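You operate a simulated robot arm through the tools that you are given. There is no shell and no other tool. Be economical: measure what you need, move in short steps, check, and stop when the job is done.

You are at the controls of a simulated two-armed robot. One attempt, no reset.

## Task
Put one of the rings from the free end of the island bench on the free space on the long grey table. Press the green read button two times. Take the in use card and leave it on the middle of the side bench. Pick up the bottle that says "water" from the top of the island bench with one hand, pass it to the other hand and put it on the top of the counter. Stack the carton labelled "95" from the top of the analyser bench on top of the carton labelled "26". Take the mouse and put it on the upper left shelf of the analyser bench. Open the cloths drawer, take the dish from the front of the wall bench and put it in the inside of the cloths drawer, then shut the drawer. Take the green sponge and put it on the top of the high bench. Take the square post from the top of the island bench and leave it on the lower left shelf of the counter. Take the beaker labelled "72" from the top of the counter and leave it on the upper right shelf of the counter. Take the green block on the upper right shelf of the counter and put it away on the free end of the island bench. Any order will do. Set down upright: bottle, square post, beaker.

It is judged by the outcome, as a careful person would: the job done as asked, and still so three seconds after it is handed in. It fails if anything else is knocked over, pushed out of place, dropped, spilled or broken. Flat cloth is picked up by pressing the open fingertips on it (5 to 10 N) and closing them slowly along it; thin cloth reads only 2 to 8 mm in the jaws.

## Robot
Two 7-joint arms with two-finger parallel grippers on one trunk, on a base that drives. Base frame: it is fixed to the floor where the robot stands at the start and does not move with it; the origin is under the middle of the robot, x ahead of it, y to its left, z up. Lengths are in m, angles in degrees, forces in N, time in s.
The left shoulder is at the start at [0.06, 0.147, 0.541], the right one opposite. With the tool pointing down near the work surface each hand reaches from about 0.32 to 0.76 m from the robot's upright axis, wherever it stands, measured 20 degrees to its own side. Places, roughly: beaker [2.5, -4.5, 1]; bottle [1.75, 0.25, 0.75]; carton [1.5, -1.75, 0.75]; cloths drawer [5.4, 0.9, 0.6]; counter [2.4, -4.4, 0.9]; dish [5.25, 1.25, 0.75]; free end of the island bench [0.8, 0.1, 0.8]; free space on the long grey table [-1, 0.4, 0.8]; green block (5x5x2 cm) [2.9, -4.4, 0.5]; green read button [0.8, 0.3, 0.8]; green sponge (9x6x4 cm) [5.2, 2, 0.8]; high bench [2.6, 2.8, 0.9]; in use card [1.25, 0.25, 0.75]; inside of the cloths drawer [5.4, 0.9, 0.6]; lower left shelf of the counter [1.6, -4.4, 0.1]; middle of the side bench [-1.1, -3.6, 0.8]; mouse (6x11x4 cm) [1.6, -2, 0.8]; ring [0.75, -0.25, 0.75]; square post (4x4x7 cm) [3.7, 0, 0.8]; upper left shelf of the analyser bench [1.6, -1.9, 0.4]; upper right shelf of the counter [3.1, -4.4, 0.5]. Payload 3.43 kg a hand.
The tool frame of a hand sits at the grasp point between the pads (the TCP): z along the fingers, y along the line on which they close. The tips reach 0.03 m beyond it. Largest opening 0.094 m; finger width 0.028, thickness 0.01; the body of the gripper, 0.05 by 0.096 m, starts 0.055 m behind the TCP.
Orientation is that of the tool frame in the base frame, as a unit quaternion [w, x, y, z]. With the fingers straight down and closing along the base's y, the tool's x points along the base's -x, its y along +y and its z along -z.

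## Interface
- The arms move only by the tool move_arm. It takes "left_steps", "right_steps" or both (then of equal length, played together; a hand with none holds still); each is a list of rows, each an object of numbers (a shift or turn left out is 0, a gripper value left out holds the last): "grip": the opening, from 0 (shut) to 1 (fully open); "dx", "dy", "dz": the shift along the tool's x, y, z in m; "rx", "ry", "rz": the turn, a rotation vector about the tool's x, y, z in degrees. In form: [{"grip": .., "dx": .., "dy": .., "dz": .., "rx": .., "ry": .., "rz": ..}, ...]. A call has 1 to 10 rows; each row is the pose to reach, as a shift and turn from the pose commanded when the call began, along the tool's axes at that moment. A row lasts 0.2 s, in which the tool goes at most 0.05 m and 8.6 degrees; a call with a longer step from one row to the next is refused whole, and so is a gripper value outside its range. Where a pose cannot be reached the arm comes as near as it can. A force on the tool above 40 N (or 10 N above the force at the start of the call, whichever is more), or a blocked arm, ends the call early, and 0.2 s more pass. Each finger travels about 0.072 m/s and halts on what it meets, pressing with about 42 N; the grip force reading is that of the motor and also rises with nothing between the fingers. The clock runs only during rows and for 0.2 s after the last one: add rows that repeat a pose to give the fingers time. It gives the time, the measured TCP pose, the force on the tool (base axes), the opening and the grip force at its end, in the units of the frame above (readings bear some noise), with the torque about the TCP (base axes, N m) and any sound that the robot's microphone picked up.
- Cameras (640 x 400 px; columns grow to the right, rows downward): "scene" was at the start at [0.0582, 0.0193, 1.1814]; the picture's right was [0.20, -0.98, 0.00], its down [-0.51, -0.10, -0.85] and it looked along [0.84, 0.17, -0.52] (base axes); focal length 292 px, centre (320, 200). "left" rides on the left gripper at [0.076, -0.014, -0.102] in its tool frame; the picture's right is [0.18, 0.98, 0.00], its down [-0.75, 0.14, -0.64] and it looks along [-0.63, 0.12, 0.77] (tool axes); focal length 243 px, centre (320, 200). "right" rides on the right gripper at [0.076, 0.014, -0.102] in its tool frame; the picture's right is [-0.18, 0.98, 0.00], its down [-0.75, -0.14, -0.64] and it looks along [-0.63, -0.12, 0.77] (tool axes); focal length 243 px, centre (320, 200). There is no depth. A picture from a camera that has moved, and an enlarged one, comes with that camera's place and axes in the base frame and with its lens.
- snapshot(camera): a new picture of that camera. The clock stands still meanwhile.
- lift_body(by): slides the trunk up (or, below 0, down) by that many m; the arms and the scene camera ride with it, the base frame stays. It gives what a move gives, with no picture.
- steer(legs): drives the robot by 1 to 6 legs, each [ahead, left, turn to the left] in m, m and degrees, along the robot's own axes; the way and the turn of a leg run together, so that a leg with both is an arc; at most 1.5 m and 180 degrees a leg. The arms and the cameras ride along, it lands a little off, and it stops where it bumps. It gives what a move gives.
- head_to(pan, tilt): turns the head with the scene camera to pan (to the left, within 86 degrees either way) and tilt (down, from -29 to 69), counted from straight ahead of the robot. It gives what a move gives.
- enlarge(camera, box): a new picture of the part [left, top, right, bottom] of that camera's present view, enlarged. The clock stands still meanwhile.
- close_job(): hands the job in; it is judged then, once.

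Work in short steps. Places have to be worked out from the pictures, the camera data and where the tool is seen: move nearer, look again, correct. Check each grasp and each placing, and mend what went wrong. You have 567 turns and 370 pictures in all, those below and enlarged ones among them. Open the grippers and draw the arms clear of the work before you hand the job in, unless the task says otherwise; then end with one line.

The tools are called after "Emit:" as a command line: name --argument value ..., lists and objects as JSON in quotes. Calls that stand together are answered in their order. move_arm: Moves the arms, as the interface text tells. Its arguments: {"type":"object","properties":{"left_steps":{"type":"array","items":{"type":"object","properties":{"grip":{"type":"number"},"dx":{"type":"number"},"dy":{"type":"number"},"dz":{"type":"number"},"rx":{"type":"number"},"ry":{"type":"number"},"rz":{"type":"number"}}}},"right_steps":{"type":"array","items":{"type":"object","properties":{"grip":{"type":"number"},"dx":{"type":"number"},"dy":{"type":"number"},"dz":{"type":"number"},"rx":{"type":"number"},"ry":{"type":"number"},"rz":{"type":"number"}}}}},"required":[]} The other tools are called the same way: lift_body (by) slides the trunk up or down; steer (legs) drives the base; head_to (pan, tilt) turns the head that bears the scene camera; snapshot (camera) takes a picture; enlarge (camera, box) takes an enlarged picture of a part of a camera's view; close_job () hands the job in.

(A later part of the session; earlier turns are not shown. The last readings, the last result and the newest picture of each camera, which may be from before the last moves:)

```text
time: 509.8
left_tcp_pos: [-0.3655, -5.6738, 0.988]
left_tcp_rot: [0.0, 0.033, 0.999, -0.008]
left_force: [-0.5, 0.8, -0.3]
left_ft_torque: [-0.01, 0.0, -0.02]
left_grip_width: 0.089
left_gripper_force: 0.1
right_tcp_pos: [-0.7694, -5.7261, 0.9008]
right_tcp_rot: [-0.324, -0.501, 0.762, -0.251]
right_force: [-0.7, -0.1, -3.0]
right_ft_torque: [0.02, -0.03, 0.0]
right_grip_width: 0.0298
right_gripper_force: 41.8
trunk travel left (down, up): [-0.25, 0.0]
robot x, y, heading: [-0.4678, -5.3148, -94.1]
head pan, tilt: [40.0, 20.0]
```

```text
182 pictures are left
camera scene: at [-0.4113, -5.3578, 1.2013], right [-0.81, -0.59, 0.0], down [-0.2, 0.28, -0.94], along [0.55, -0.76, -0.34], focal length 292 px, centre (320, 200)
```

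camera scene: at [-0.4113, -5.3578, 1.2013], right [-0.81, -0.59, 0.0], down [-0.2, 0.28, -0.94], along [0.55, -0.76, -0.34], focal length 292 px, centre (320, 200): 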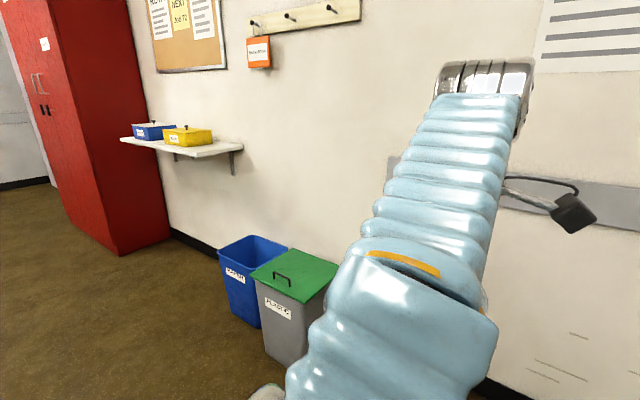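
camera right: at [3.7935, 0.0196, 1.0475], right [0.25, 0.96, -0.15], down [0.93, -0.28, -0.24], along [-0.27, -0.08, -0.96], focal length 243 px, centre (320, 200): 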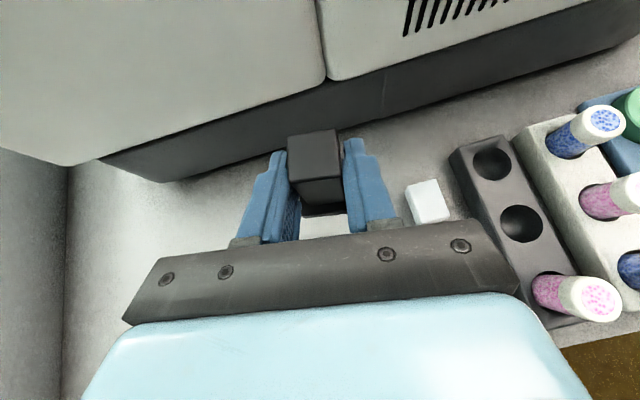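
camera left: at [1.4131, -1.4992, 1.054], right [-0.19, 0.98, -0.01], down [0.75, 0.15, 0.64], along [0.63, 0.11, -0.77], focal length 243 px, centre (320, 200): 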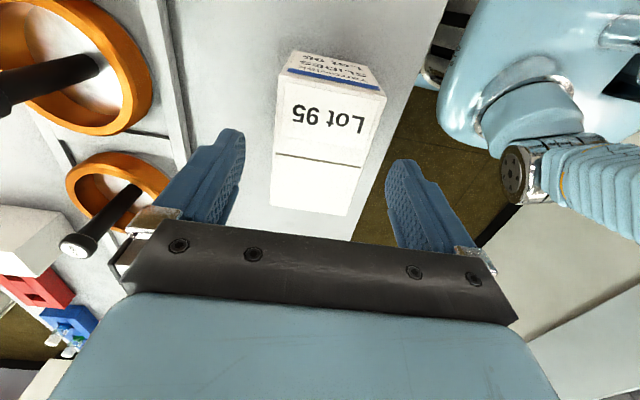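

Turn east and drive along the corridor, then face the counter's left end.

Emit:
steer --legs '[[0, 0, 93], [1.0, -0.05, 0], [0.95, 0, 0], [0, 0, 90]]'

Emit:
head_to --pan 0 --tilt 38

Emit:
snapshot --camera "scene"

```text
time: 527.2
left_tcp_pos: [1.3411, -5.0408, 0.9878]
left_tcp_rot: [-0.007, 1.0, -0.008, -0.001]
left_force: [1.1, -0.4, 0.4]
left_ft_torque: [-0.01, 0.02, 0.01]
left_grip_width: 0.0894
left_gripper_force: 0.1
right_tcp_pos: [1.7422, -4.9679, 0.9011]
right_tcp_rot: [-0.259, 0.75, 0.52, 0.316]
right_force: [0.3, -0.2, -2.4]
right_ft_torque: [-0.06, 0.03, 0.03]
right_grip_width: 0.0298
right_gripper_force: 41.9
trunk travel left (down, up): [-0.25, 0.0]
robot x, y, heading: [1.4629, -5.3996, 88.7]
head pan, tilt: [40.0, 20.0]
```

```text
time: 528.3
left_tcp_pos: [1.3411, -5.0407, 0.989]
left_tcp_rot: [-0.007, 1.0, -0.008, 0.0]
left_force: [0.1, 0.1, 0.6]
left_ft_torque: [0.04, -0.03, 0.0]
left_grip_width: 0.0893
left_gripper_force: 0.0
right_tcp_pos: [1.7419, -4.9681, 0.9012]
right_tcp_rot: [-0.259, 0.75, 0.52, 0.317]
right_force: [0.2, -0.6, -3.8]
right_ft_torque: [-0.08, 0.01, -0.01]
right_grip_width: 0.03
right_gripper_force: 41.8
trunk travel left (down, up): [-0.25, 0.0]
robot x, y, heading: [1.4617, -5.394, 88.7]
head pan, tilt: [0.0, 38.0]
```

```text
181 pictures are left
camera scene: at [1.4632, -5.3371, 1.1729], right [1.0, -0.02, 0.0], down [-0.01, -0.62, -0.79], along [0.02, 0.79, -0.62], focal length 292 px, centre (320, 200)
```

scene: 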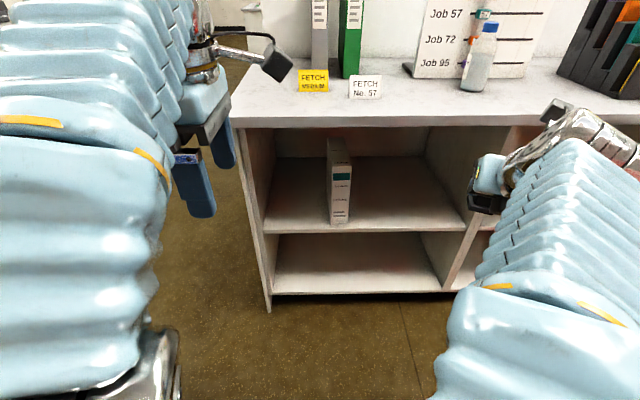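

Lower left shelf is empty. Lower the trunk fully and bring the post down in front of it while restoring its upright orientation.

Emit:
lift_body --by -0.248

Emit:
move_arm --right_steps '[{"rx": 3.2, "ry": 1.35, "rz": -3.6}, {"rx": 6.4, "ry": 2.7, "rz": -7.2}, {"rx": 9.6, "ry": 4.05, "rz": -10.9}, {"rx": 12.7, "ry": 5.4, "rz": -14.5}, {"rx": 12.7, "ry": 5.4, "rz": -14.5}]'

Emit:
snapshot --camera "scene"

Emit:
snapshot --camera "right"

```text
time: 530.9
left_tcp_pos: [1.3414, -5.0415, 0.7402]
left_tcp_rot: [-0.007, 1.0, -0.008, 0.0]
left_force: [0.2, -0.5, 0.4]
left_ft_torque: [0.01, -0.03, -0.01]
left_grip_width: 0.0894
left_gripper_force: 0.1
right_tcp_pos: [1.7425, -4.9685, 0.6526]
right_tcp_rot: [-0.259, 0.75, 0.52, 0.317]
right_force: [0.6, -0.2, -2.8]
right_ft_torque: [-0.03, 0.01, -0.01]
right_grip_width: 0.0297
right_gripper_force: 42.3
trunk travel left (down, up): [-0.002, 0.248]
robot x, y, heading: [1.4604, -5.3961, 88.7]
head pan, tilt: [0.0, 38.0]
```

```text
time: 532.1
left_tcp_pos: [1.3408, -5.0411, 0.7401]
left_tcp_rot: [-0.007, 1.0, -0.008, 0.0]
left_force: [0.9, 0.1, 0.1]
left_ft_torque: [0.01, 0.04, 0.03]
left_grip_width: 0.0893
left_gripper_force: 0.1
right_tcp_pos: [1.7426, -4.9686, 0.6528]
right_tcp_rot: [-0.322, 0.628, 0.631, 0.321]
right_force: [-0.2, 0.6, -3.4]
right_ft_torque: [-0.05, 0.0, 0.0]
right_grip_width: 0.0301
right_gripper_force: 41.8
trunk travel left (down, up): [-0.002, 0.248]
robot x, y, heading: [1.4632, -5.3963, 88.7]
head pan, tilt: [0.0, 38.0]
```

```text
180 pictures are left
camera scene: at [1.4632, -5.3372, 0.9249], right [1.0, -0.02, 0.0], down [-0.01, -0.62, -0.79], along [0.02, 0.79, -0.62], focal length 292 px, centre (320, 200)
```

scene: 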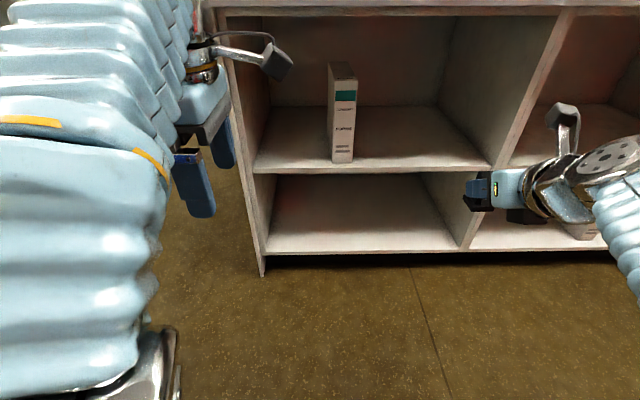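

```text
179 pictures are left
camera right: at [1.7571, -5.0068, 0.7755], right [0.98, -0.11, -0.15], down [-0.14, -0.96, -0.24], along [-0.12, 0.25, -0.96], focal length 243 px, centre (320, 200)
```

right: 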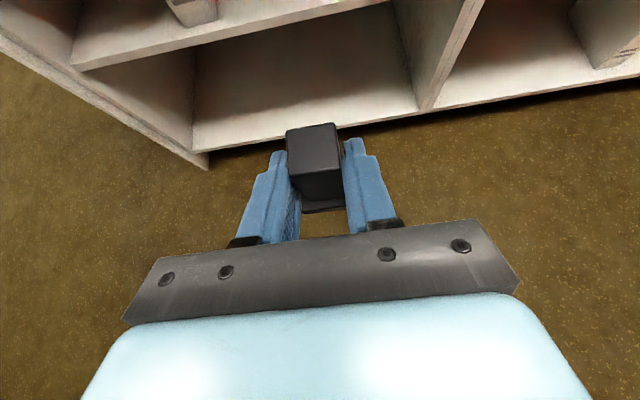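

Lower the post to about z 0.27.

Emit:
move_arm --right_steps '[{"dz": 0.025, "dx": -0.035, "dy": -0.007}, {"dz": 0.05, "dx": -0.07, "dy": -0.014}, {"dz": 0.075, "dx": -0.105, "dy": -0.021}, {"dz": 0.1, "dx": -0.14, "dy": -0.028}, {"dz": 0.125, "dx": -0.175, "dy": -0.035}, {"dz": 0.15, "dx": -0.21, "dy": -0.042}, {"dz": 0.175, "dx": -0.245, "dy": -0.049}, {"dz": 0.2, "dx": -0.28, "dy": -0.056}, {"dz": 0.223, "dx": -0.31, "dy": -0.06}, {"dz": 0.223, "dx": -0.31, "dy": -0.06}]'

Emit:
snapshot --camera "scene"

Emit:
snapshot --camera "right"

```text
time: 534.3
left_tcp_pos: [1.3415, -5.0404, 0.7397]
left_tcp_rot: [-0.008, 1.0, -0.008, 0.001]
left_force: [0.0, 0.4, 0.3]
left_ft_torque: [-0.01, 0.03, 0.0]
left_grip_width: 0.0895
left_gripper_force: 0.0
right_tcp_pos: [1.6886, -4.9231, 0.2594]
right_tcp_rot: [-0.322, 0.63, 0.629, 0.322]
right_force: [1.1, 0.5, -3.4]
right_ft_torque: [-0.06, 0.01, -0.03]
right_grip_width: 0.0299
right_gripper_force: 41.7
right hand out of reach, approached as far as the arm can: row 5, 6, 7, 8, 9, 10
trunk travel left (down, up): [-0.002, 0.248]
robot x, y, heading: [1.4594, -5.3949, 88.9]
head pan, tilt: [0.0, 38.0]
```

```text
178 pictures are left
camera scene: at [1.4632, -5.3372, 0.9249], right [1.0, -0.02, 0.0], down [-0.01, -0.62, -0.79], along [0.02, 0.79, -0.62], focal length 292 px, centre (320, 200)
```

scene: 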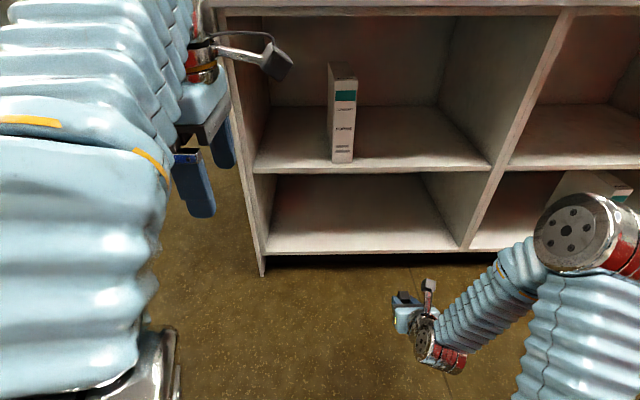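

```text
177 pictures are left
camera right: at [1.7019, -4.9612, 0.3824], right [0.98, -0.11, -0.15], down [-0.14, -0.96, -0.24], along [-0.12, 0.25, -0.96], focal length 243 px, centre (320, 200)
```

right: 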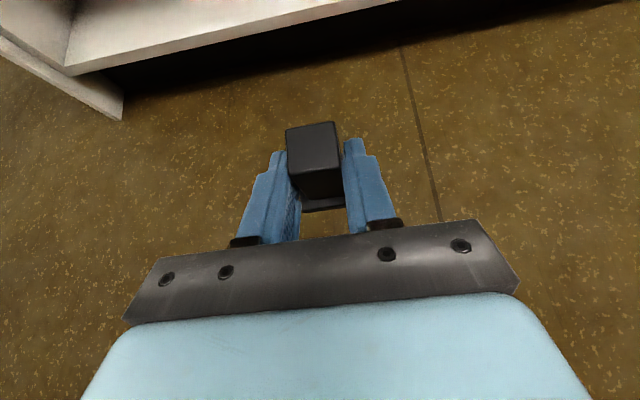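

Drive forward 0.24 and look before reaching in.

Emit:
steer --legs '[[0.24, 0, 1]]'

Emit:
snapshot --camera "scene"

Emit:
snapshot --camera "right"

```text
time: 536.0
left_tcp_pos: [1.3371, -4.8041, 0.741]
left_tcp_rot: [-0.007, 1.0, 0.001, 0.0]
left_force: [-0.2, 0.2, -0.1]
left_ft_torque: [0.01, -0.01, -0.02]
left_grip_width: 0.0891
left_gripper_force: 0.0
right_tcp_pos: [1.6825, -4.6793, 0.26]
right_tcp_rot: [-0.324, 0.624, 0.635, 0.32]
right_force: [-0.4, -1.2, -3.9]
right_ft_torque: [-0.05, -0.05, 0.0]
right_grip_width: 0.0298
right_gripper_force: 42.4
trunk travel left (down, up): [-0.002, 0.248]
robot x, y, heading: [1.4656, -5.1556, 89.8]
head pan, tilt: [0.0, 38.0]
```

```text
176 pictures are left
camera scene: at [1.4653, -5.097, 0.9249], right [1.0, 0.0, 0.0], down [0.0, -0.62, -0.79], along [0.0, 0.79, -0.62], focal length 292 px, centre (320, 200)
```

scene: 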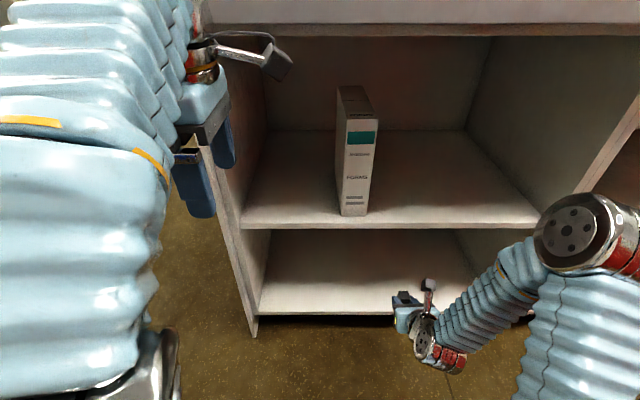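

```text
175 pictures are left
camera right: at [1.697, -4.7167, 0.3827], right [0.98, -0.09, -0.15], down [-0.12, -0.96, -0.24], along [-0.12, 0.25, -0.96], focal length 243 px, centre (320, 200)
```

right: 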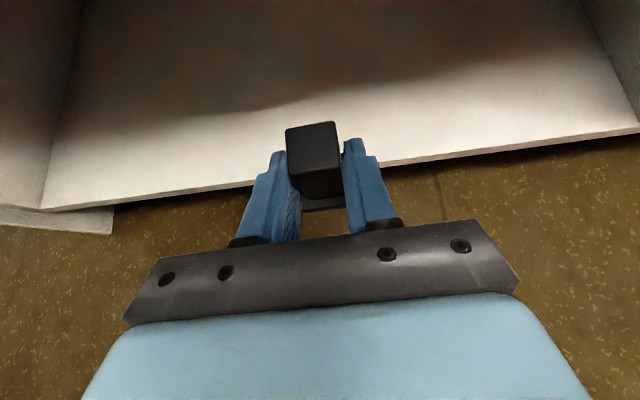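

Reach in 0.15 m, slightly lower.

Emit:
move_arm --right_steps '[{"dz": 0.0234, "dx": -0.0324, "dy": -0.008}, {"dz": 0.054, "dx": -0.01, "dy": -0.015}, {"dz": 0.085, "dx": 0.012, "dy": -0.022}, {"dz": 0.115, "dx": 0.034, "dy": -0.03}, {"dz": 0.145, "dx": 0.055, "dy": -0.03}, {"dz": 0.145, "dx": 0.055, "dy": -0.03}]'

Emit:
snapshot --camera "scene"

Emit:
snapshot --camera "right"

```text
time: 537.5
left_tcp_pos: [1.3389, -4.8028, 0.7415]
left_tcp_rot: [-0.006, 1.0, 0.0, 0.0]
left_force: [0.6, 0.2, -0.7]
left_ft_torque: [0.04, -0.02, -0.02]
left_grip_width: 0.0891
left_gripper_force: 0.0
right_tcp_pos: [1.6503, -4.5313, 0.2203]
right_tcp_rot: [-0.325, 0.623, 0.636, 0.319]
right_force: [0.6, 0.1, -3.6]
right_ft_torque: [-0.06, -0.01, 0.02]
right_grip_width: 0.0297
right_gripper_force: 42.1
trunk travel left (down, up): [-0.002, 0.248]
robot x, y, heading: [1.4659, -5.1555, 90.1]
head pan, tilt: [0.0, 38.0]
```

```text
174 pictures are left
camera scene: at [1.4653, -5.097, 0.9249], right [1.0, 0.0, 0.0], down [0.0, -0.62, -0.79], along [0.0, 0.79, -0.62], focal length 292 px, centre (320, 200)
```

scene: 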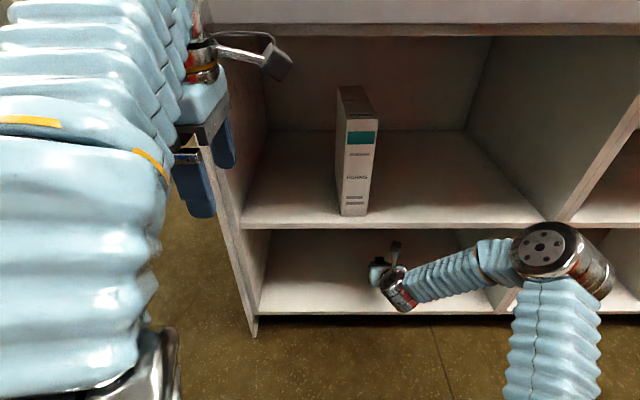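

```text
173 pictures are left
camera right: at [1.6646, -4.5681, 0.3433], right [0.98, -0.09, -0.15], down [-0.12, -0.96, -0.23], along [-0.12, 0.25, -0.96], focal length 243 px, centre (320, 200)
```

right: 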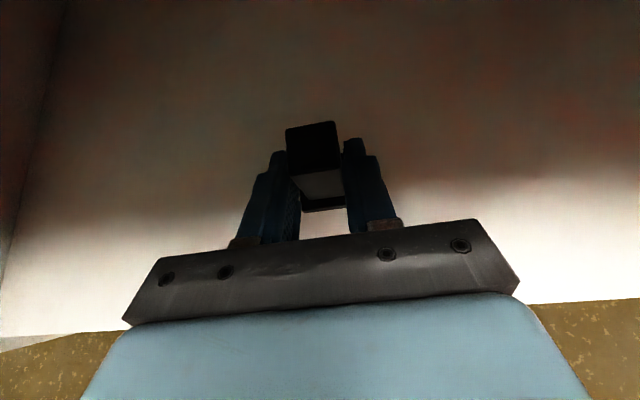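

Inside. Lower slowly until contact.

Emit:
move_arm --right_steps '[{"dz": 0.009, "dx": -0.012}, {"dz": 0.015, "dx": -0.02}, {"dz": 0.018, "dx": -0.024}, {"dz": 0.021, "dx": -0.028}, {"dz": 0.024, "dx": -0.032}, {"dz": 0.027, "dx": -0.036}, {"dz": 0.03, "dx": -0.041}, {"dz": 0.033, "dx": -0.045}]'

Emit:
snapshot --camera "right"

```text
time: 539.2
left_tcp_pos: [1.3379, -4.8031, 0.7409]
left_tcp_rot: [-0.007, 1.0, 0.0, 0.0]
left_force: [-0.4, 0.6, 0.3]
left_ft_torque: [-0.05, -0.01, 0.01]
left_grip_width: 0.0893
left_gripper_force: 0.1
right_tcp_pos: [1.65, -4.5288, 0.1667]
right_tcp_rot: [-0.325, 0.624, 0.635, 0.32]
right_force: [0.8, -1.8, 3.0]
right_ft_torque: [0.09, 0.12, 0.03]
right_grip_width: 0.0297
right_gripper_force: 42.4
trunk travel left (down, up): [-0.002, 0.248]
robot x, y, heading: [1.4685, -5.1542, 89.8]
head pan, tilt: [0.0, 38.0]
```

```text
172 pictures are left
camera right: at [1.6637, -4.5669, 0.2882], right [0.98, -0.09, -0.15], down [-0.12, -0.96, -0.24], along [-0.12, 0.25, -0.96], focal length 243 px, centre (320, 200)
```

right: 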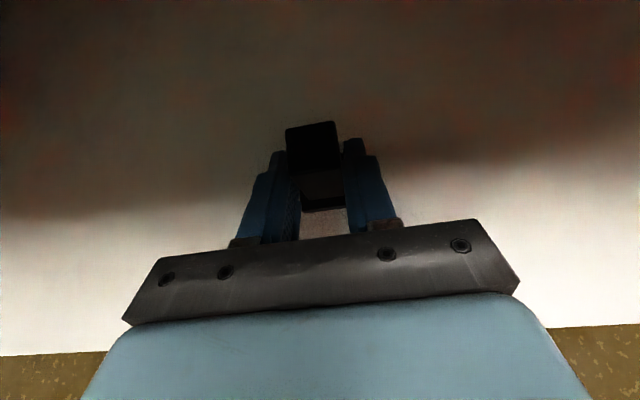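

Contact begun at z≈0.167; press 1.5 mm and release.

Emit:
move_arm --right_steps '[{"dz": 0.001, "dx": -0.0012}, {"dz": 0.001, "dx": -0.0012}, {"dz": 0.001, "dx": -0.0012, "grip": 0.45}, {"dz": 0.001, "dx": -0.0012, "grip": 0.6}, {"dz": 0.001, "dx": -0.0012, "grip": 0.75}, {"dz": 0.001, "dx": -0.0012, "grip": 0.75}]'

Emit:
move_arm --right_steps '[{"dz": -0.03, "dx": -0.005}, {"dz": -0.06, "dx": -0.015}, {"dz": -0.09, "dx": -0.025}, {"dz": -0.12, "dx": -0.035}, {"dz": -0.15, "dx": -0.045}, {"dz": -0.18, "dx": -0.055}]'

Emit:
snapshot --camera "right"

```text
time: 540.6
left_tcp_pos: [1.3383, -4.8033, 0.7403]
left_tcp_rot: [-0.007, 1.0, 0.001, 0.0]
left_force: [0.4, -0.4, -0.6]
left_ft_torque: [0.0, 0.0, -0.02]
left_grip_width: 0.0892
left_gripper_force: 0.1
right_tcp_pos: [1.6483, -4.528, 0.163]
right_tcp_rot: [-0.325, 0.623, 0.636, 0.319]
right_force: [-0.5, 0.1, 0.1]
right_ft_torque: [-0.01, -0.01, 0.01]
right_grip_width: 0.0706
right_gripper_force: 0.1
trunk travel left (down, up): [-0.002, 0.248]
robot x, y, heading: [1.4674, -5.1536, 90.0]
head pan, tilt: [0.0, 38.0]
```

```text
time: 542.0
left_tcp_pos: [1.3381, -4.8039, 0.74]
left_tcp_rot: [-0.006, 1.0, 0.001, 0.0]
left_force: [-0.4, -0.5, 0.1]
left_ft_torque: [-0.01, -0.01, 0.01]
left_grip_width: 0.0889
left_gripper_force: 0.1
right_tcp_pos: [1.6534, -4.6934, 0.22]
right_tcp_rot: [-0.325, 0.624, 0.636, 0.319]
right_force: [-0.3, -0.4, -0.1]
right_ft_torque: [0.01, -0.01, -0.01]
right_grip_width: 0.0705
right_gripper_force: 0.1
right hand out of reach, approached as far as the arm can: row 6
trunk travel left (down, up): [-0.002, 0.248]
robot x, y, heading: [1.4647, -5.157, 89.7]
head pan, tilt: [0.0, 38.0]
```

```text
171 pictures are left
camera right: at [1.6674, -4.7316, 0.3419], right [0.98, -0.09, -0.15], down [-0.12, -0.96, -0.24], along [-0.12, 0.25, -0.96], focal length 243 px, centre (320, 200)
```

right: 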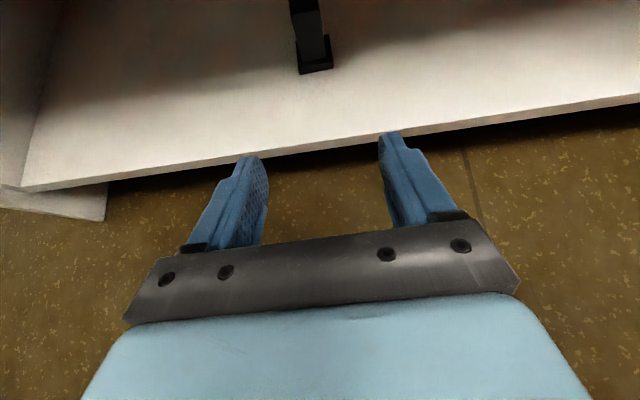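

Post stands on the lower shelf. Back off, raise the trunk, tuck the right hand, and travel west then north.

Emit:
steer --legs '[[-0.3, 0, 0]]'

Emit:
lift_body --by 0.248

Emit:
move_arm --right_steps '[{"dx": 0.035, "dz": -0.025}, {"dx": 0.07, "dz": -0.05}, {"dx": 0.105, "dz": -0.075}, {"dx": 0.14, "dz": -0.1}, {"dx": 0.175, "dz": -0.125}, {"dx": 0.21, "dz": -0.15}, {"dx": 0.245, "dz": -0.175}, {"dx": 0.28, "dz": -0.2}, {"dx": 0.315, "dz": -0.225}, {"dx": 0.35, "dz": -0.25}]'

Emit:
steer --legs '[[0, 0.9, 0], [0, 0.88, 0], [1.5, 0, 0]]'

```text
time: 544.1
left_tcp_pos: [1.3379, -5.1042, 0.7411]
left_tcp_rot: [-0.006, 1.0, -0.003, 0.001]
left_force: [-1.5, 1.0, 0.0]
left_ft_torque: [0.04, 0.03, 0.0]
left_grip_width: 0.0892
left_gripper_force: 0.1
right_tcp_pos: [1.6533, -4.9979, 0.2196]
right_tcp_rot: [-0.324, 0.626, 0.634, 0.32]
right_force: [-0.7, 0.7, -0.3]
right_ft_torque: [0.0, 0.04, 0.04]
right_grip_width: 0.0705
right_gripper_force: 0.0
trunk travel left (down, up): [-0.002, 0.248]
robot x, y, heading: [1.4625, -5.4591, 89.5]
head pan, tilt: [0.0, 38.0]
```

```text
time: 546.7
left_tcp_pos: [1.3386, -5.1051, 0.9873]
left_tcp_rot: [-0.006, 1.0, -0.003, 0.0]
left_force: [-0.4, -0.5, 0.4]
left_ft_torque: [0.02, 0.01, -0.01]
left_grip_width: 0.0892
left_gripper_force: 0.1
right_tcp_pos: [1.6529, -4.9959, 0.468]
right_tcp_rot: [-0.323, 0.626, 0.633, 0.32]
right_force: [0.2, 0.6, -0.1]
right_ft_torque: [0.02, 0.02, 0.01]
right_grip_width: 0.0706
right_gripper_force: 0.0
trunk travel left (down, up): [-0.25, 0.0]
robot x, y, heading: [1.4629, -5.4557, 89.6]
head pan, tilt: [0.0, 38.0]
```

```text
time: 548.9
left_tcp_pos: [1.3385, -5.1045, 0.9891]
left_tcp_rot: [-0.006, 1.0, -0.003, 0.001]
left_force: [0.6, 0.6, 0.7]
left_ft_torque: [0.0, -0.01, 0.0]
left_grip_width: 0.0893
left_gripper_force: 0.1
right_tcp_pos: [1.6542, -4.9944, 0.8989]
right_tcp_rot: [-0.323, 0.626, 0.633, 0.32]
right_force: [-0.3, 0.4, 0.1]
right_ft_torque: [0.0, 0.02, -0.02]
right_grip_width: 0.0705
right_gripper_force: 0.1
right hand out of reach, approached as far as the arm can: row 1, 2, 3, 4
trunk travel left (down, up): [-0.25, 0.0]
robot x, y, heading: [1.4617, -5.4588, 89.7]
head pan, tilt: [0.0, 38.0]
```

```text
time: 564.9
left_tcp_pos: [-0.4257, -3.5653, 0.9884]
left_tcp_rot: [-0.007, 1.0, 0.0, 0.0]
left_force: [0.2, -0.5, 0.4]
left_ft_torque: [0.01, 0.01, 0.02]
left_grip_width: 0.0892
left_gripper_force: 0.0
right_tcp_pos: [-0.1106, -3.4541, 0.8977]
right_tcp_rot: [-0.324, 0.624, 0.635, 0.319]
right_force: [0.0, 0.3, -0.3]
right_ft_torque: [-0.01, 0.04, 0.02]
right_grip_width: 0.0705
right_gripper_force: 0.1
trunk travel left (down, up): [-0.25, 0.0]
robot x, y, heading: [-0.3025, -3.9165, 89.7]
head pan, tilt: [0.0, 38.0]
```

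Continue north, then turn east.

Emit:
steer --legs '[[1.5, 0, 0], [1.5, 0, 0], [1.5, 0, 0], [0.85, 0, 0], [0, 0, -90]]'

Emit:
head_to --pan 0 --tilt 20

Emit:
snapshot --camera "scene"

```text
time: 594.5
left_tcp_pos: [0.2242, 1.5959, 0.989]
left_tcp_rot: [0.005, -0.699, 0.715, -0.005]
left_force: [0.2, -0.3, -0.6]
left_ft_torque: [-0.01, -0.02, 0.02]
left_grip_width: 0.0895
left_gripper_force: 0.0
right_tcp_pos: [0.3276, 1.2787, 0.8973]
right_tcp_rot: [0.002, 0.89, -0.003, 0.455]
right_force: [-0.1, -0.7, 0.6]
right_ft_torque: [0.03, 0.03, 0.0]
right_grip_width: 0.0708
right_gripper_force: 0.0
trunk travel left (down, up): [-0.25, 0.0]
robot x, y, heading: [-0.1335, 1.4823, -1.8]
head pan, tilt: [0.0, 38.0]
```

```text
time: 595.3
left_tcp_pos: [0.2244, 1.5964, 0.9889]
left_tcp_rot: [0.005, -0.699, 0.715, -0.005]
left_force: [0.8, -0.2, 0.3]
left_ft_torque: [-0.02, -0.02, -0.01]
left_grip_width: 0.0894
left_gripper_force: 0.1
right_tcp_pos: [0.3281, 1.2792, 0.8977]
right_tcp_rot: [0.002, 0.89, -0.003, 0.456]
right_force: [0.0, 0.0, 0.1]
right_ft_torque: [0.02, 0.04, 0.0]
right_grip_width: 0.0704
right_gripper_force: 0.1
trunk travel left (down, up): [-0.25, 0.0]
robot x, y, heading: [-0.1292, 1.4758, -1.9]
head pan, tilt: [0.0, 20.0]
```

```text
170 pictures are left
camera scene: at [-0.0677, 1.4787, 1.2012], right [-0.03, -1.0, 0.0], down [-0.34, 0.01, -0.94], along [0.94, -0.03, -0.34], focal length 292 px, centre (320, 200)
```

scene: 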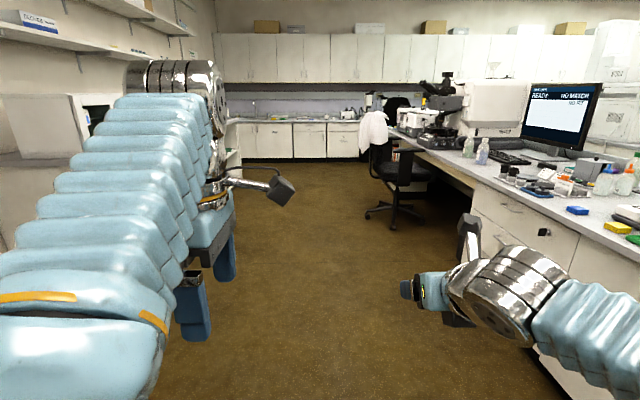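

Drive east to the wall bench.

Emit:
steer --legs '[[0, 0, 1.9], [1.5, 0, 0], [1.5, 0, 0], [1.2, 0, 0]]'

Emit:
head_to --pan 0 --tilt 28

Emit:
snapshot --camera "scene"

```text
time: 615.8
left_tcp_pos: [4.4145, 1.5514, 0.9889]
left_tcp_rot: [0.005, -0.707, 0.708, -0.005]
left_force: [-0.2, -0.1, 0.3]
left_ft_torque: [0.01, 0.04, 0.0]
left_grip_width: 0.089
left_gripper_force: 0.0
right_tcp_pos: [4.5264, 1.2369, 0.8974]
right_tcp_rot: [-0.003, 0.89, 0.007, 0.456]
right_force: [-0.8, -0.6, 0.0]
right_ft_torque: [0.04, -0.01, 0.0]
right_grip_width: 0.0703
right_gripper_force: 0.1
trunk travel left (down, up): [-0.25, 0.0]
robot x, y, heading: [4.0616, 1.4247, -0.3]
head pan, tilt: [0.0, 20.0]
```

```text
time: 616.5
left_tcp_pos: [4.4144, 1.5501, 0.9877]
left_tcp_rot: [0.005, -0.707, 0.707, -0.005]
left_force: [0.2, 0.1, 0.1]
left_ft_torque: [-0.01, -0.03, -0.02]
left_grip_width: 0.0893
left_gripper_force: 0.0
right_tcp_pos: [4.5246, 1.2352, 0.8976]
right_tcp_rot: [-0.003, 0.89, 0.008, 0.456]
right_force: [-0.4, 0.2, -0.3]
right_ft_torque: [-0.04, 0.02, -0.01]
right_grip_width: 0.0704
right_gripper_force: 0.1
trunk travel left (down, up): [-0.25, 0.0]
robot x, y, heading: [4.0615, 1.4245, -0.4]
head pan, tilt: [0.0, 28.0]
```

```text
169 pictures are left
camera scene: at [4.1237, 1.4257, 1.1885], right [-0.01, -1.0, 0.0], down [-0.47, 0.0, -0.88], along [0.88, 0.0, -0.47], focal length 292 px, centre (320, 200)
```

scene: 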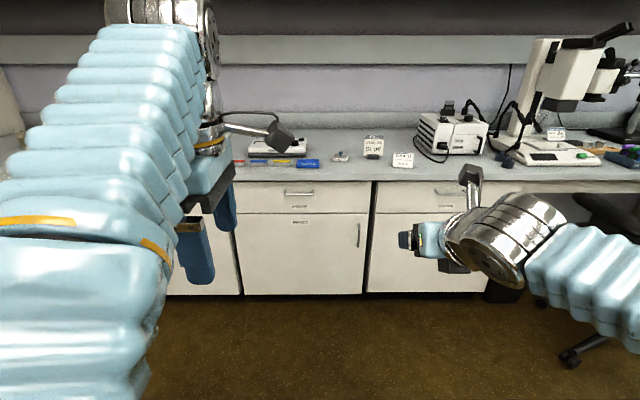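

Emit:
enlarge --camera "scene" --box '[230, 120, 510, 290]'

Emit:
head_to --pan -25 --tilt 30

Emit:
snapshot --camera "scene"

```text
2.29 times, centred on (370, 205) of scene
camera zoom: at [4.1237, 1.4257, 1.1885], right [-0.01, -1.0, 0.0], down [-0.47, 0.0, -0.88], along [0.88, 0.0, -0.47], focal length 668 px, centre (206, 189)
```

zoom: 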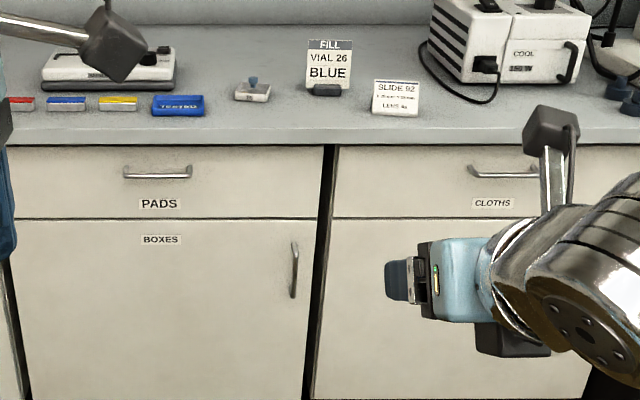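

```text
time: 617.4
left_tcp_pos: [4.4153, 1.5505, 0.9891]
left_tcp_rot: [-0.005, 0.708, -0.706, 0.005]
left_force: [-0.4, 0.7, -0.4]
left_ft_torque: [0.0, -0.02, -0.02]
left_grip_width: 0.0896
left_gripper_force: 0.1
right_tcp_pos: [4.5258, 1.2361, 0.8984]
right_tcp_rot: [-0.002, 0.89, 0.007, 0.456]
right_force: [-0.4, 0.3, 0.0]
right_ft_torque: [0.0, 0.01, 0.0]
right_grip_width: 0.0704
right_gripper_force: 0.1
trunk travel left (down, up): [-0.25, 0.0]
robot x, y, heading: [4.064, 1.4279, -0.5]
head pan, tilt: [-25.0, 30.0]
```

```text
167 pictures are left
camera scene: at [4.1143, 1.3875, 1.1853], right [-0.43, -0.9, 0.0], down [-0.45, 0.21, -0.87], along [0.78, -0.37, -0.5], focal length 292 px, centre (320, 200)
```

scene: 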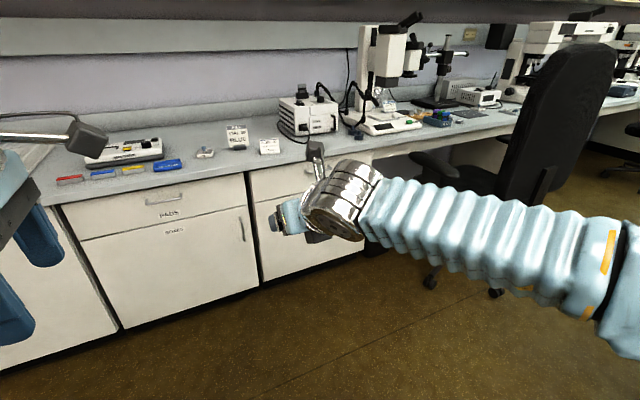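

CLOTHS drawer identified (handle ≈ y 0.97, z 0.73). First get the dish. Retract the right hand a bit and approach.

Emit:
move_arm --right_steps '[{"dz": -0.03, "dx": -0.015}, {"dz": -0.06, "dx": -0.03}, {"dz": -0.09, "dx": -0.04}, {"dz": -0.11, "dx": -0.045}]'

Emit:
steer --legs '[[0.5, -0.2, 0.4]]'

Emit:
head_to --pan 5 --tilt 38

Emit:
snapshot --camera "scene"

Emit:
snapshot --camera "left"

```text
time: 618.4
left_tcp_pos: [4.4153, 1.551, 0.9879]
left_tcp_rot: [-0.004, 0.707, -0.707, 0.004]
left_force: [0.7, -0.6, 0.6]
left_ft_torque: [0.01, 0.0, -0.03]
left_grip_width: 0.0893
left_gripper_force: 0.1
right_tcp_pos: [4.4108, 1.2343, 0.9248]
right_tcp_rot: [-0.004, 0.89, 0.008, 0.456]
right_force: [-0.3, 0.7, -0.2]
right_ft_torque: [-0.01, -0.01, 0.01]
right_grip_width: 0.0702
right_gripper_force: 0.0
trunk travel left (down, up): [-0.25, 0.0]
robot x, y, heading: [4.0628, 1.4217, -0.3]
head pan, tilt: [-25.0, 30.0]
```

```text
time: 621.5
left_tcp_pos: [4.9103, 1.3561, 0.9893]
left_tcp_rot: [-0.005, 0.71, -0.705, 0.005]
left_force: [-0.9, -0.3, 0.4]
left_ft_torque: [0.02, -0.02, -0.01]
left_grip_width: 0.0891
left_gripper_force: 0.1
right_tcp_pos: [4.9086, 1.0394, 0.9253]
right_tcp_rot: [-0.006, 0.89, 0.011, 0.455]
right_force: [-0.1, 0.7, 1.2]
right_ft_torque: [0.01, 0.0, -0.01]
right_grip_width: 0.0705
right_gripper_force: 0.0
trunk travel left (down, up): [-0.25, 0.0]
robot x, y, heading: [4.5606, 1.2277, 0.2]
head pan, tilt: [-25.0, 30.0]
```

```text
time: 622.4
left_tcp_pos: [4.9104, 1.3565, 0.988]
left_tcp_rot: [-0.005, 0.709, -0.705, 0.005]
left_force: [-0.1, 0.5, 0.6]
left_ft_torque: [0.0, -0.01, -0.01]
left_grip_width: 0.0891
left_gripper_force: 0.1
right_tcp_pos: [4.9077, 1.04, 0.9262]
right_tcp_rot: [-0.004, 0.89, 0.01, 0.455]
right_force: [0.2, -0.9, -0.7]
right_ft_torque: [0.05, -0.02, 0.03]
right_grip_width: 0.0705
right_gripper_force: 0.0
trunk travel left (down, up): [-0.25, 0.0]
robot x, y, heading: [4.56, 1.2281, 0.2]
head pan, tilt: [5.0, 38.0]
```

```text
166 pictures are left
camera scene: at [4.615, 1.2366, 1.1729], right [0.09, -1.0, 0.0], down [-0.61, -0.05, -0.79], along [0.79, 0.07, -0.62], focal length 292 px, centre (320, 200)
```

scene: 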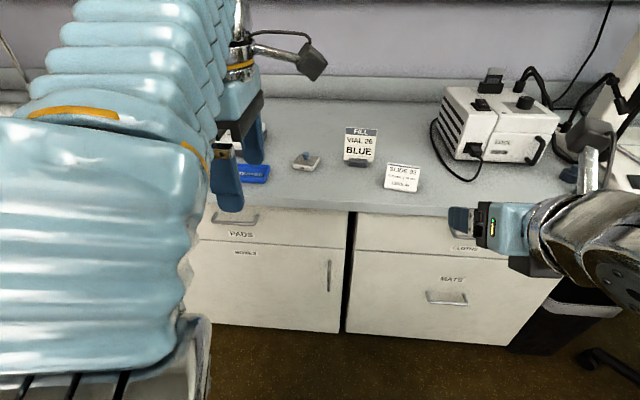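

```text
165 pictures are left
camera left: at [4.9237, 1.2792, 1.0919], right [-0.98, -0.19, -0.01], down [-0.15, 0.75, 0.64], along [-0.11, 0.63, -0.77], focal length 243 px, centre (320, 200)
```

left: 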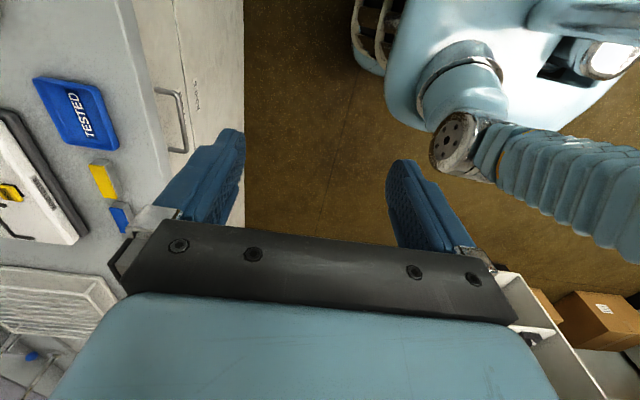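

Emit:
enlarge --camera "scene" --box '[230, 110, 470, 240]'

```text
2.67 times, centred on (350, 175) of scene
camera zoom: at [4.615, 1.2366, 1.1729], right [0.09, -1.0, 0.0], down [-0.61, -0.05, -0.79], along [0.79, 0.07, -0.62], focal length 779 px, centre (240, 267)
```

zoom: 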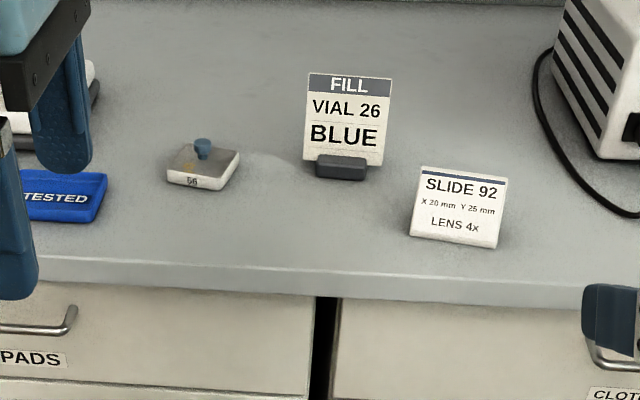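

The dish ("56", blue knob) is at ≈(5.265,1.33). Drive a bit closer and extend the left hand over it.

Emit:
steer --legs '[[0.13, -0.02, 0]]'

Emit:
move_arm --left_steps '[{"dy": 0.04, "grip": 1}, {"dy": 0.08, "dz": 0.01}, {"dy": 0.12, "dz": 0.02}, {"dy": 0.16, "dz": 0.03}, {"dy": 0.2, "dz": 0.045}, {"dy": 0.215, "dz": 0.06}, {"dy": 0.215, "dz": 0.06}]'

Emit:
snapshot --camera "left"

Emit:
snapshot --camera "scene"

```text
time: 623.7
left_tcp_pos: [5.0394, 1.3357, 0.989]
left_tcp_rot: [-0.005, 0.71, -0.704, 0.005]
left_force: [-0.5, -0.4, 0.3]
left_ft_torque: [-0.03, -0.02, 0.02]
left_grip_width: 0.0892
left_gripper_force: 0.0
right_tcp_pos: [5.0387, 1.0198, 0.926]
right_tcp_rot: [-0.006, 0.89, 0.011, 0.456]
right_force: [0.0, -0.1, -0.2]
right_ft_torque: [-0.03, 0.0, 0.03]
right_grip_width: 0.0703
right_gripper_force: 0.0
trunk travel left (down, up): [-0.25, 0.0]
robot x, y, heading: [4.6864, 1.2088, 0.1]
head pan, tilt: [5.0, 38.0]
```

```text
time: 625.3
left_tcp_pos: [4.8262, 1.3349, 0.9238]
left_tcp_rot: [-0.005, 0.71, -0.704, 0.004]
left_force: [-0.9, -0.5, -0.1]
left_ft_torque: [-0.01, 0.01, 0.0]
left_grip_width: 0.0939
left_gripper_force: 0.0
right_tcp_pos: [5.0373, 1.02, 0.9257]
right_tcp_rot: [-0.006, 0.89, 0.012, 0.456]
right_force: [-0.8, -0.2, -0.7]
right_ft_torque: [-0.04, 0.0, 0.01]
right_grip_width: 0.0706
right_gripper_force: 0.0
trunk travel left (down, up): [-0.25, 0.0]
robot x, y, heading: [4.6858, 1.2102, -0.1]
head pan, tilt: [5.0, 38.0]
```

```text
163 pictures are left
camera left: at [4.8388, 1.2581, 1.0276], right [-0.98, -0.19, -0.01], down [-0.16, 0.75, 0.64], along [-0.11, 0.63, -0.77], focal length 243 px, centre (320, 200)
```

left: 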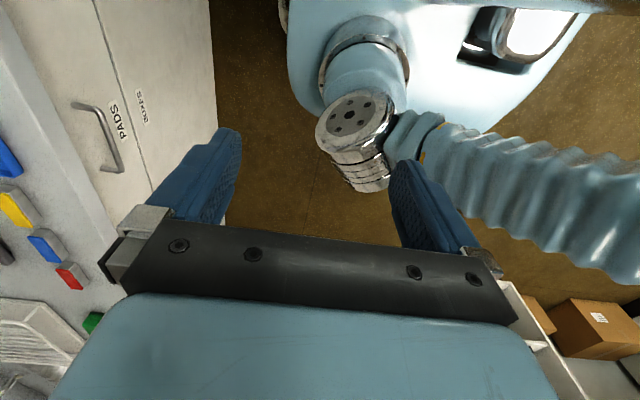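

```text
162 pictures are left
camera scene: at [4.7438, 1.2165, 1.1729], right [0.09, -1.0, 0.0], down [-0.61, -0.05, -0.79], along [0.78, 0.07, -0.62], focal length 292 px, centre (320, 200)
```

scene: 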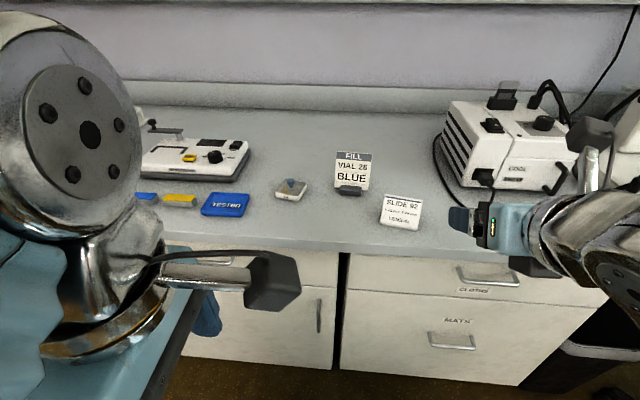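

Sign was opposite (tool y points back). Move forward over the dish.

Emit:
move_arm --left_steps '[{"dy": -0.043, "dz": -0.02}, {"dy": -0.086, "dz": -0.03}, {"dy": -0.129, "dz": -0.03}, {"dy": -0.172, "dz": -0.03}, {"dy": -0.215, "dz": -0.03}, {"dy": -0.258, "dz": -0.02}, {"dy": -0.3, "dz": -0.01}, {"dy": -0.343, "dz": 0.0}, {"dy": -0.386, "dz": 0.0}, {"dy": -0.425, "dz": 0.0}]'

Emit:
snapshot --camera "left"

Emit:
snapshot --camera "scene"

```text
time: 627.5
left_tcp_pos: [5.2223, 1.3354, 0.9176]
left_tcp_rot: [-0.005, 0.71, -0.705, 0.005]
left_force: [-0.3, -0.4, -0.2]
left_ft_torque: [0.0, -0.01, 0.0]
left_grip_width: 0.094
left_gripper_force: 0.1
left hand out of reach, approached as far as the arm can: row 10
right_tcp_pos: [5.0377, 1.0207, 0.9252]
right_tcp_rot: [-0.006, 0.891, 0.012, 0.455]
right_force: [0.3, 1.3, -0.3]
right_ft_torque: [-0.02, -0.03, -0.03]
right_grip_width: 0.0707
right_gripper_force: 0.2
trunk travel left (down, up): [-0.25, 0.0]
robot x, y, heading: [4.684, 1.2075, 0.1]
head pan, tilt: [5.0, 38.0]
```

```text
161 pictures are left
camera left: at [5.2356, 1.259, 1.021], right [-0.98, -0.19, -0.02], down [-0.16, 0.75, 0.64], along [-0.11, 0.63, -0.77], focal length 243 px, centre (320, 200)
```

left: 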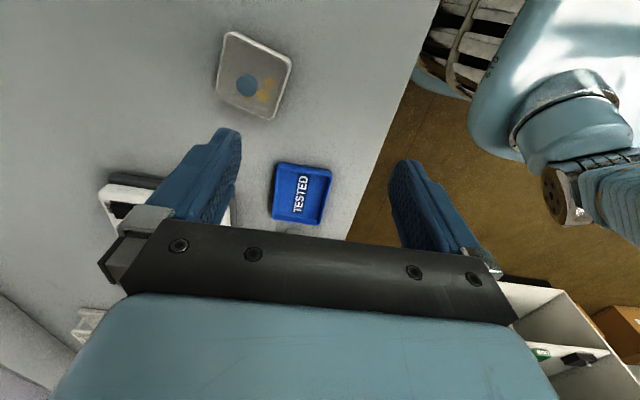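

```text
160 pictures are left
camera scene: at [4.744, 1.2167, 1.1729], right [0.09, -1.0, 0.0], down [-0.61, -0.05, -0.79], along [0.78, 0.07, -0.62], focal length 292 px, centre (320, 200)
```

scene: 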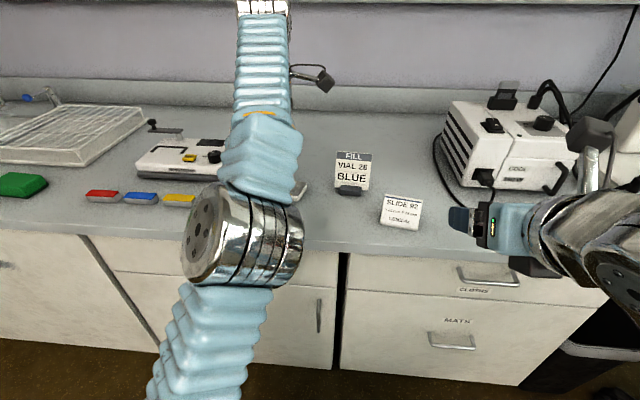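

Dish centre ≈(5.287,1.326), rotated ~-11.5°. Drive 0.07 ahead, rotate and align.

Emit:
steer --legs '[[0.07, 0, 0]]'

Emit:
move_arm --left_steps '[{"rz": 6, "dx": 0.003, "grip": 0.85}, {"rz": 11.5, "dx": 0.009, "dz": 0.02}, {"rz": 11.5, "dx": 0.009, "dz": 0.05}, {"rz": 11.5, "dx": 0.009, "dz": 0.05}]'

Emit:
snapshot --camera "left"

```text
time: 628.5
left_tcp_pos: [5.2917, 1.3358, 0.9181]
left_tcp_rot: [-0.006, 0.709, -0.705, 0.006]
left_force: [0.4, 0.9, -0.3]
left_ft_torque: [0.04, -0.04, -0.01]
left_grip_width: 0.0939
left_gripper_force: 0.2
right_tcp_pos: [5.1077, 1.0207, 0.9257]
right_tcp_rot: [-0.005, 0.89, 0.011, 0.456]
right_force: [-0.3, -0.2, 0.0]
right_ft_torque: [0.02, 0.01, 0.01]
right_grip_width: 0.0703
right_gripper_force: 0.0
trunk travel left (down, up): [-0.25, 0.0]
robot x, y, heading: [4.7585, 1.208, 0.1]
head pan, tilt: [5.0, 38.0]
```

```text
time: 629.5
left_tcp_pos: [5.2951, 1.3273, 0.8697]
left_tcp_rot: [0.007, -0.635, 0.772, -0.005]
left_force: [0.0, -0.2, 0.3]
left_ft_torque: [0.01, 0.02, 0.0]
left_grip_width: 0.08
left_gripper_force: 0.1
right_tcp_pos: [5.1083, 1.0198, 0.9254]
right_tcp_rot: [-0.005, 0.89, 0.01, 0.455]
right_force: [0.0, 0.6, 0.4]
right_ft_torque: [-0.01, 0.01, -0.01]
right_grip_width: 0.0703
right_gripper_force: 0.0
trunk travel left (down, up): [-0.25, 0.0]
robot x, y, heading: [4.7545, 1.2096, 0.2]
head pan, tilt: [5.0, 38.0]
```

```text
159 pictures are left
camera left: at [5.2918, 1.2479, 0.9721], right [-1.0, 0.01, -0.02], down [0.0, 0.77, 0.64], along [0.02, 0.64, -0.77], focal length 243 px, centre (320, 200)
```

left: 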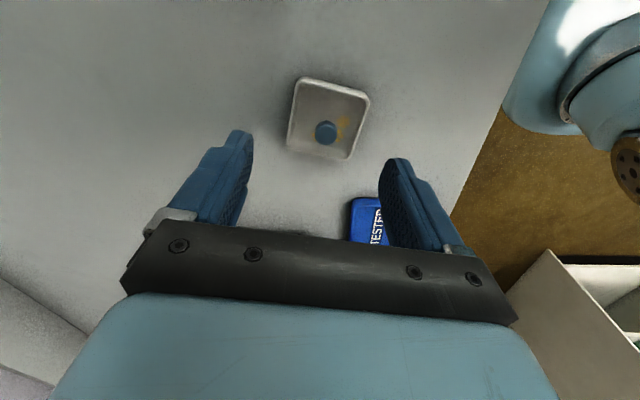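

Fine-align and descend onto the dish body.

Emit:
move_arm --left_steps '[{"rz": 4, "dy": 0.004, "dz": 0.03, "grip": 0.9}, {"rz": 4, "dy": 0.004, "dz": 0.055}, {"rz": 4, "dy": 0.004, "dz": 0.066}, {"rz": 4, "dy": 0.004, "dz": 0.066}]'

Emit:
snapshot --camera "left"

```text
time: 630.5
left_tcp_pos: [5.2909, 1.3265, 0.8018]
left_tcp_rot: [0.007, -0.608, 0.794, -0.005]
left_force: [-0.3, 0.6, 0.3]
left_ft_torque: [0.0, 0.01, -0.02]
left_grip_width: 0.0845
left_gripper_force: 0.0
right_tcp_pos: [5.1078, 1.0216, 0.9246]
right_tcp_rot: [-0.005, 0.89, 0.01, 0.456]
right_force: [-0.4, 0.2, 0.5]
right_ft_torque: [-0.01, 0.02, -0.02]
right_grip_width: 0.0707
right_gripper_force: 0.0
trunk travel left (down, up): [-0.25, 0.0]
robot x, y, heading: [4.7583, 1.2052, -0.0]
head pan, tilt: [5.0, 38.0]
```

```text
158 pictures are left
camera left: at [5.2832, 1.2492, 0.9046], right [-1.0, 0.08, -0.02], down [0.05, 0.76, 0.64], along [0.06, 0.64, -0.77], focal length 243 px, centre (320, 200)
```

left: 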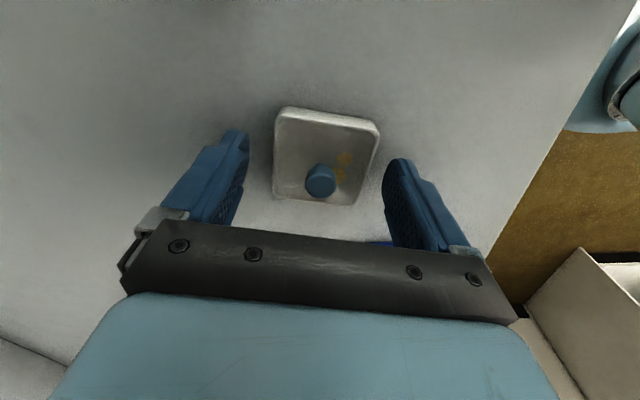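

Shift slightly, lower 4 mm, close.

Emit:
move_arm --left_steps '[{"dx": 0.007, "dz": 0.004}, {"dx": 0.007, "dz": 0.004, "grip": 0.7}, {"dx": 0.007, "dz": 0.004, "grip": 0.6}, {"dx": 0.007, "dz": 0.004, "grip": 0.5}, {"dx": 0.007, "dz": 0.004, "grip": 0.4}, {"dx": 0.007, "dz": 0.004, "grip": 0.4}]'

Emit:
move_arm --left_steps '[{"dz": -0.02}, {"dz": -0.05}, {"dz": -0.08}, {"dz": -0.08}]'

Emit:
snapshot --camera "left"

```text
time: 631.9
left_tcp_pos: [5.2886, 1.3205, 0.798]
left_tcp_rot: [0.006, -0.608, 0.794, -0.005]
left_force: [0.4, 0.5, -0.4]
left_ft_torque: [0.01, 0.06, -0.01]
left_grip_width: 0.0588
left_gripper_force: 41.7
right_tcp_pos: [5.1078, 1.02, 0.9253]
right_tcp_rot: [-0.006, 0.889, 0.011, 0.457]
right_force: [0.5, -0.5, 0.2]
right_ft_torque: [-0.02, 0.0, -0.03]
right_grip_width: 0.0705
right_gripper_force: 0.1
trunk travel left (down, up): [-0.25, 0.0]
robot x, y, heading: [4.7627, 1.2064, 0.2]
head pan, tilt: [5.0, 38.0]
```

```text
time: 632.9
left_tcp_pos: [5.2881, 1.322, 0.878]
left_tcp_rot: [0.007, -0.608, 0.794, -0.005]
left_force: [0.5, 0.0, -0.7]
left_ft_torque: [0.04, 0.03, -0.04]
left_grip_width: 0.0589
left_gripper_force: 41.9
right_tcp_pos: [5.1091, 1.0204, 0.9252]
right_tcp_rot: [-0.005, 0.89, 0.01, 0.456]
right_force: [-0.1, 0.0, 0.3]
right_ft_torque: [-0.01, 0.0, -0.01]
right_grip_width: 0.0704
right_gripper_force: 0.1
trunk travel left (down, up): [-0.25, 0.0]
robot x, y, heading: [4.7565, 1.2084, 0.1]
head pan, tilt: [5.0, 38.0]
```

```text
157 pictures are left
camera left: at [5.2803, 1.2435, 0.9813], right [-1.0, 0.08, -0.02], down [0.05, 0.76, 0.64], along [0.06, 0.64, -0.77], focal length 243 px, centre (320, 200)
```

left: 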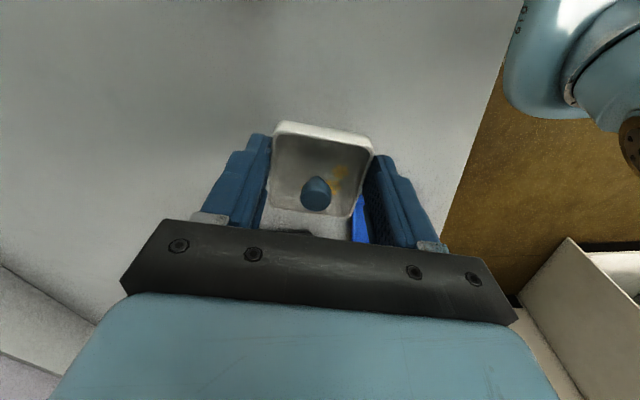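

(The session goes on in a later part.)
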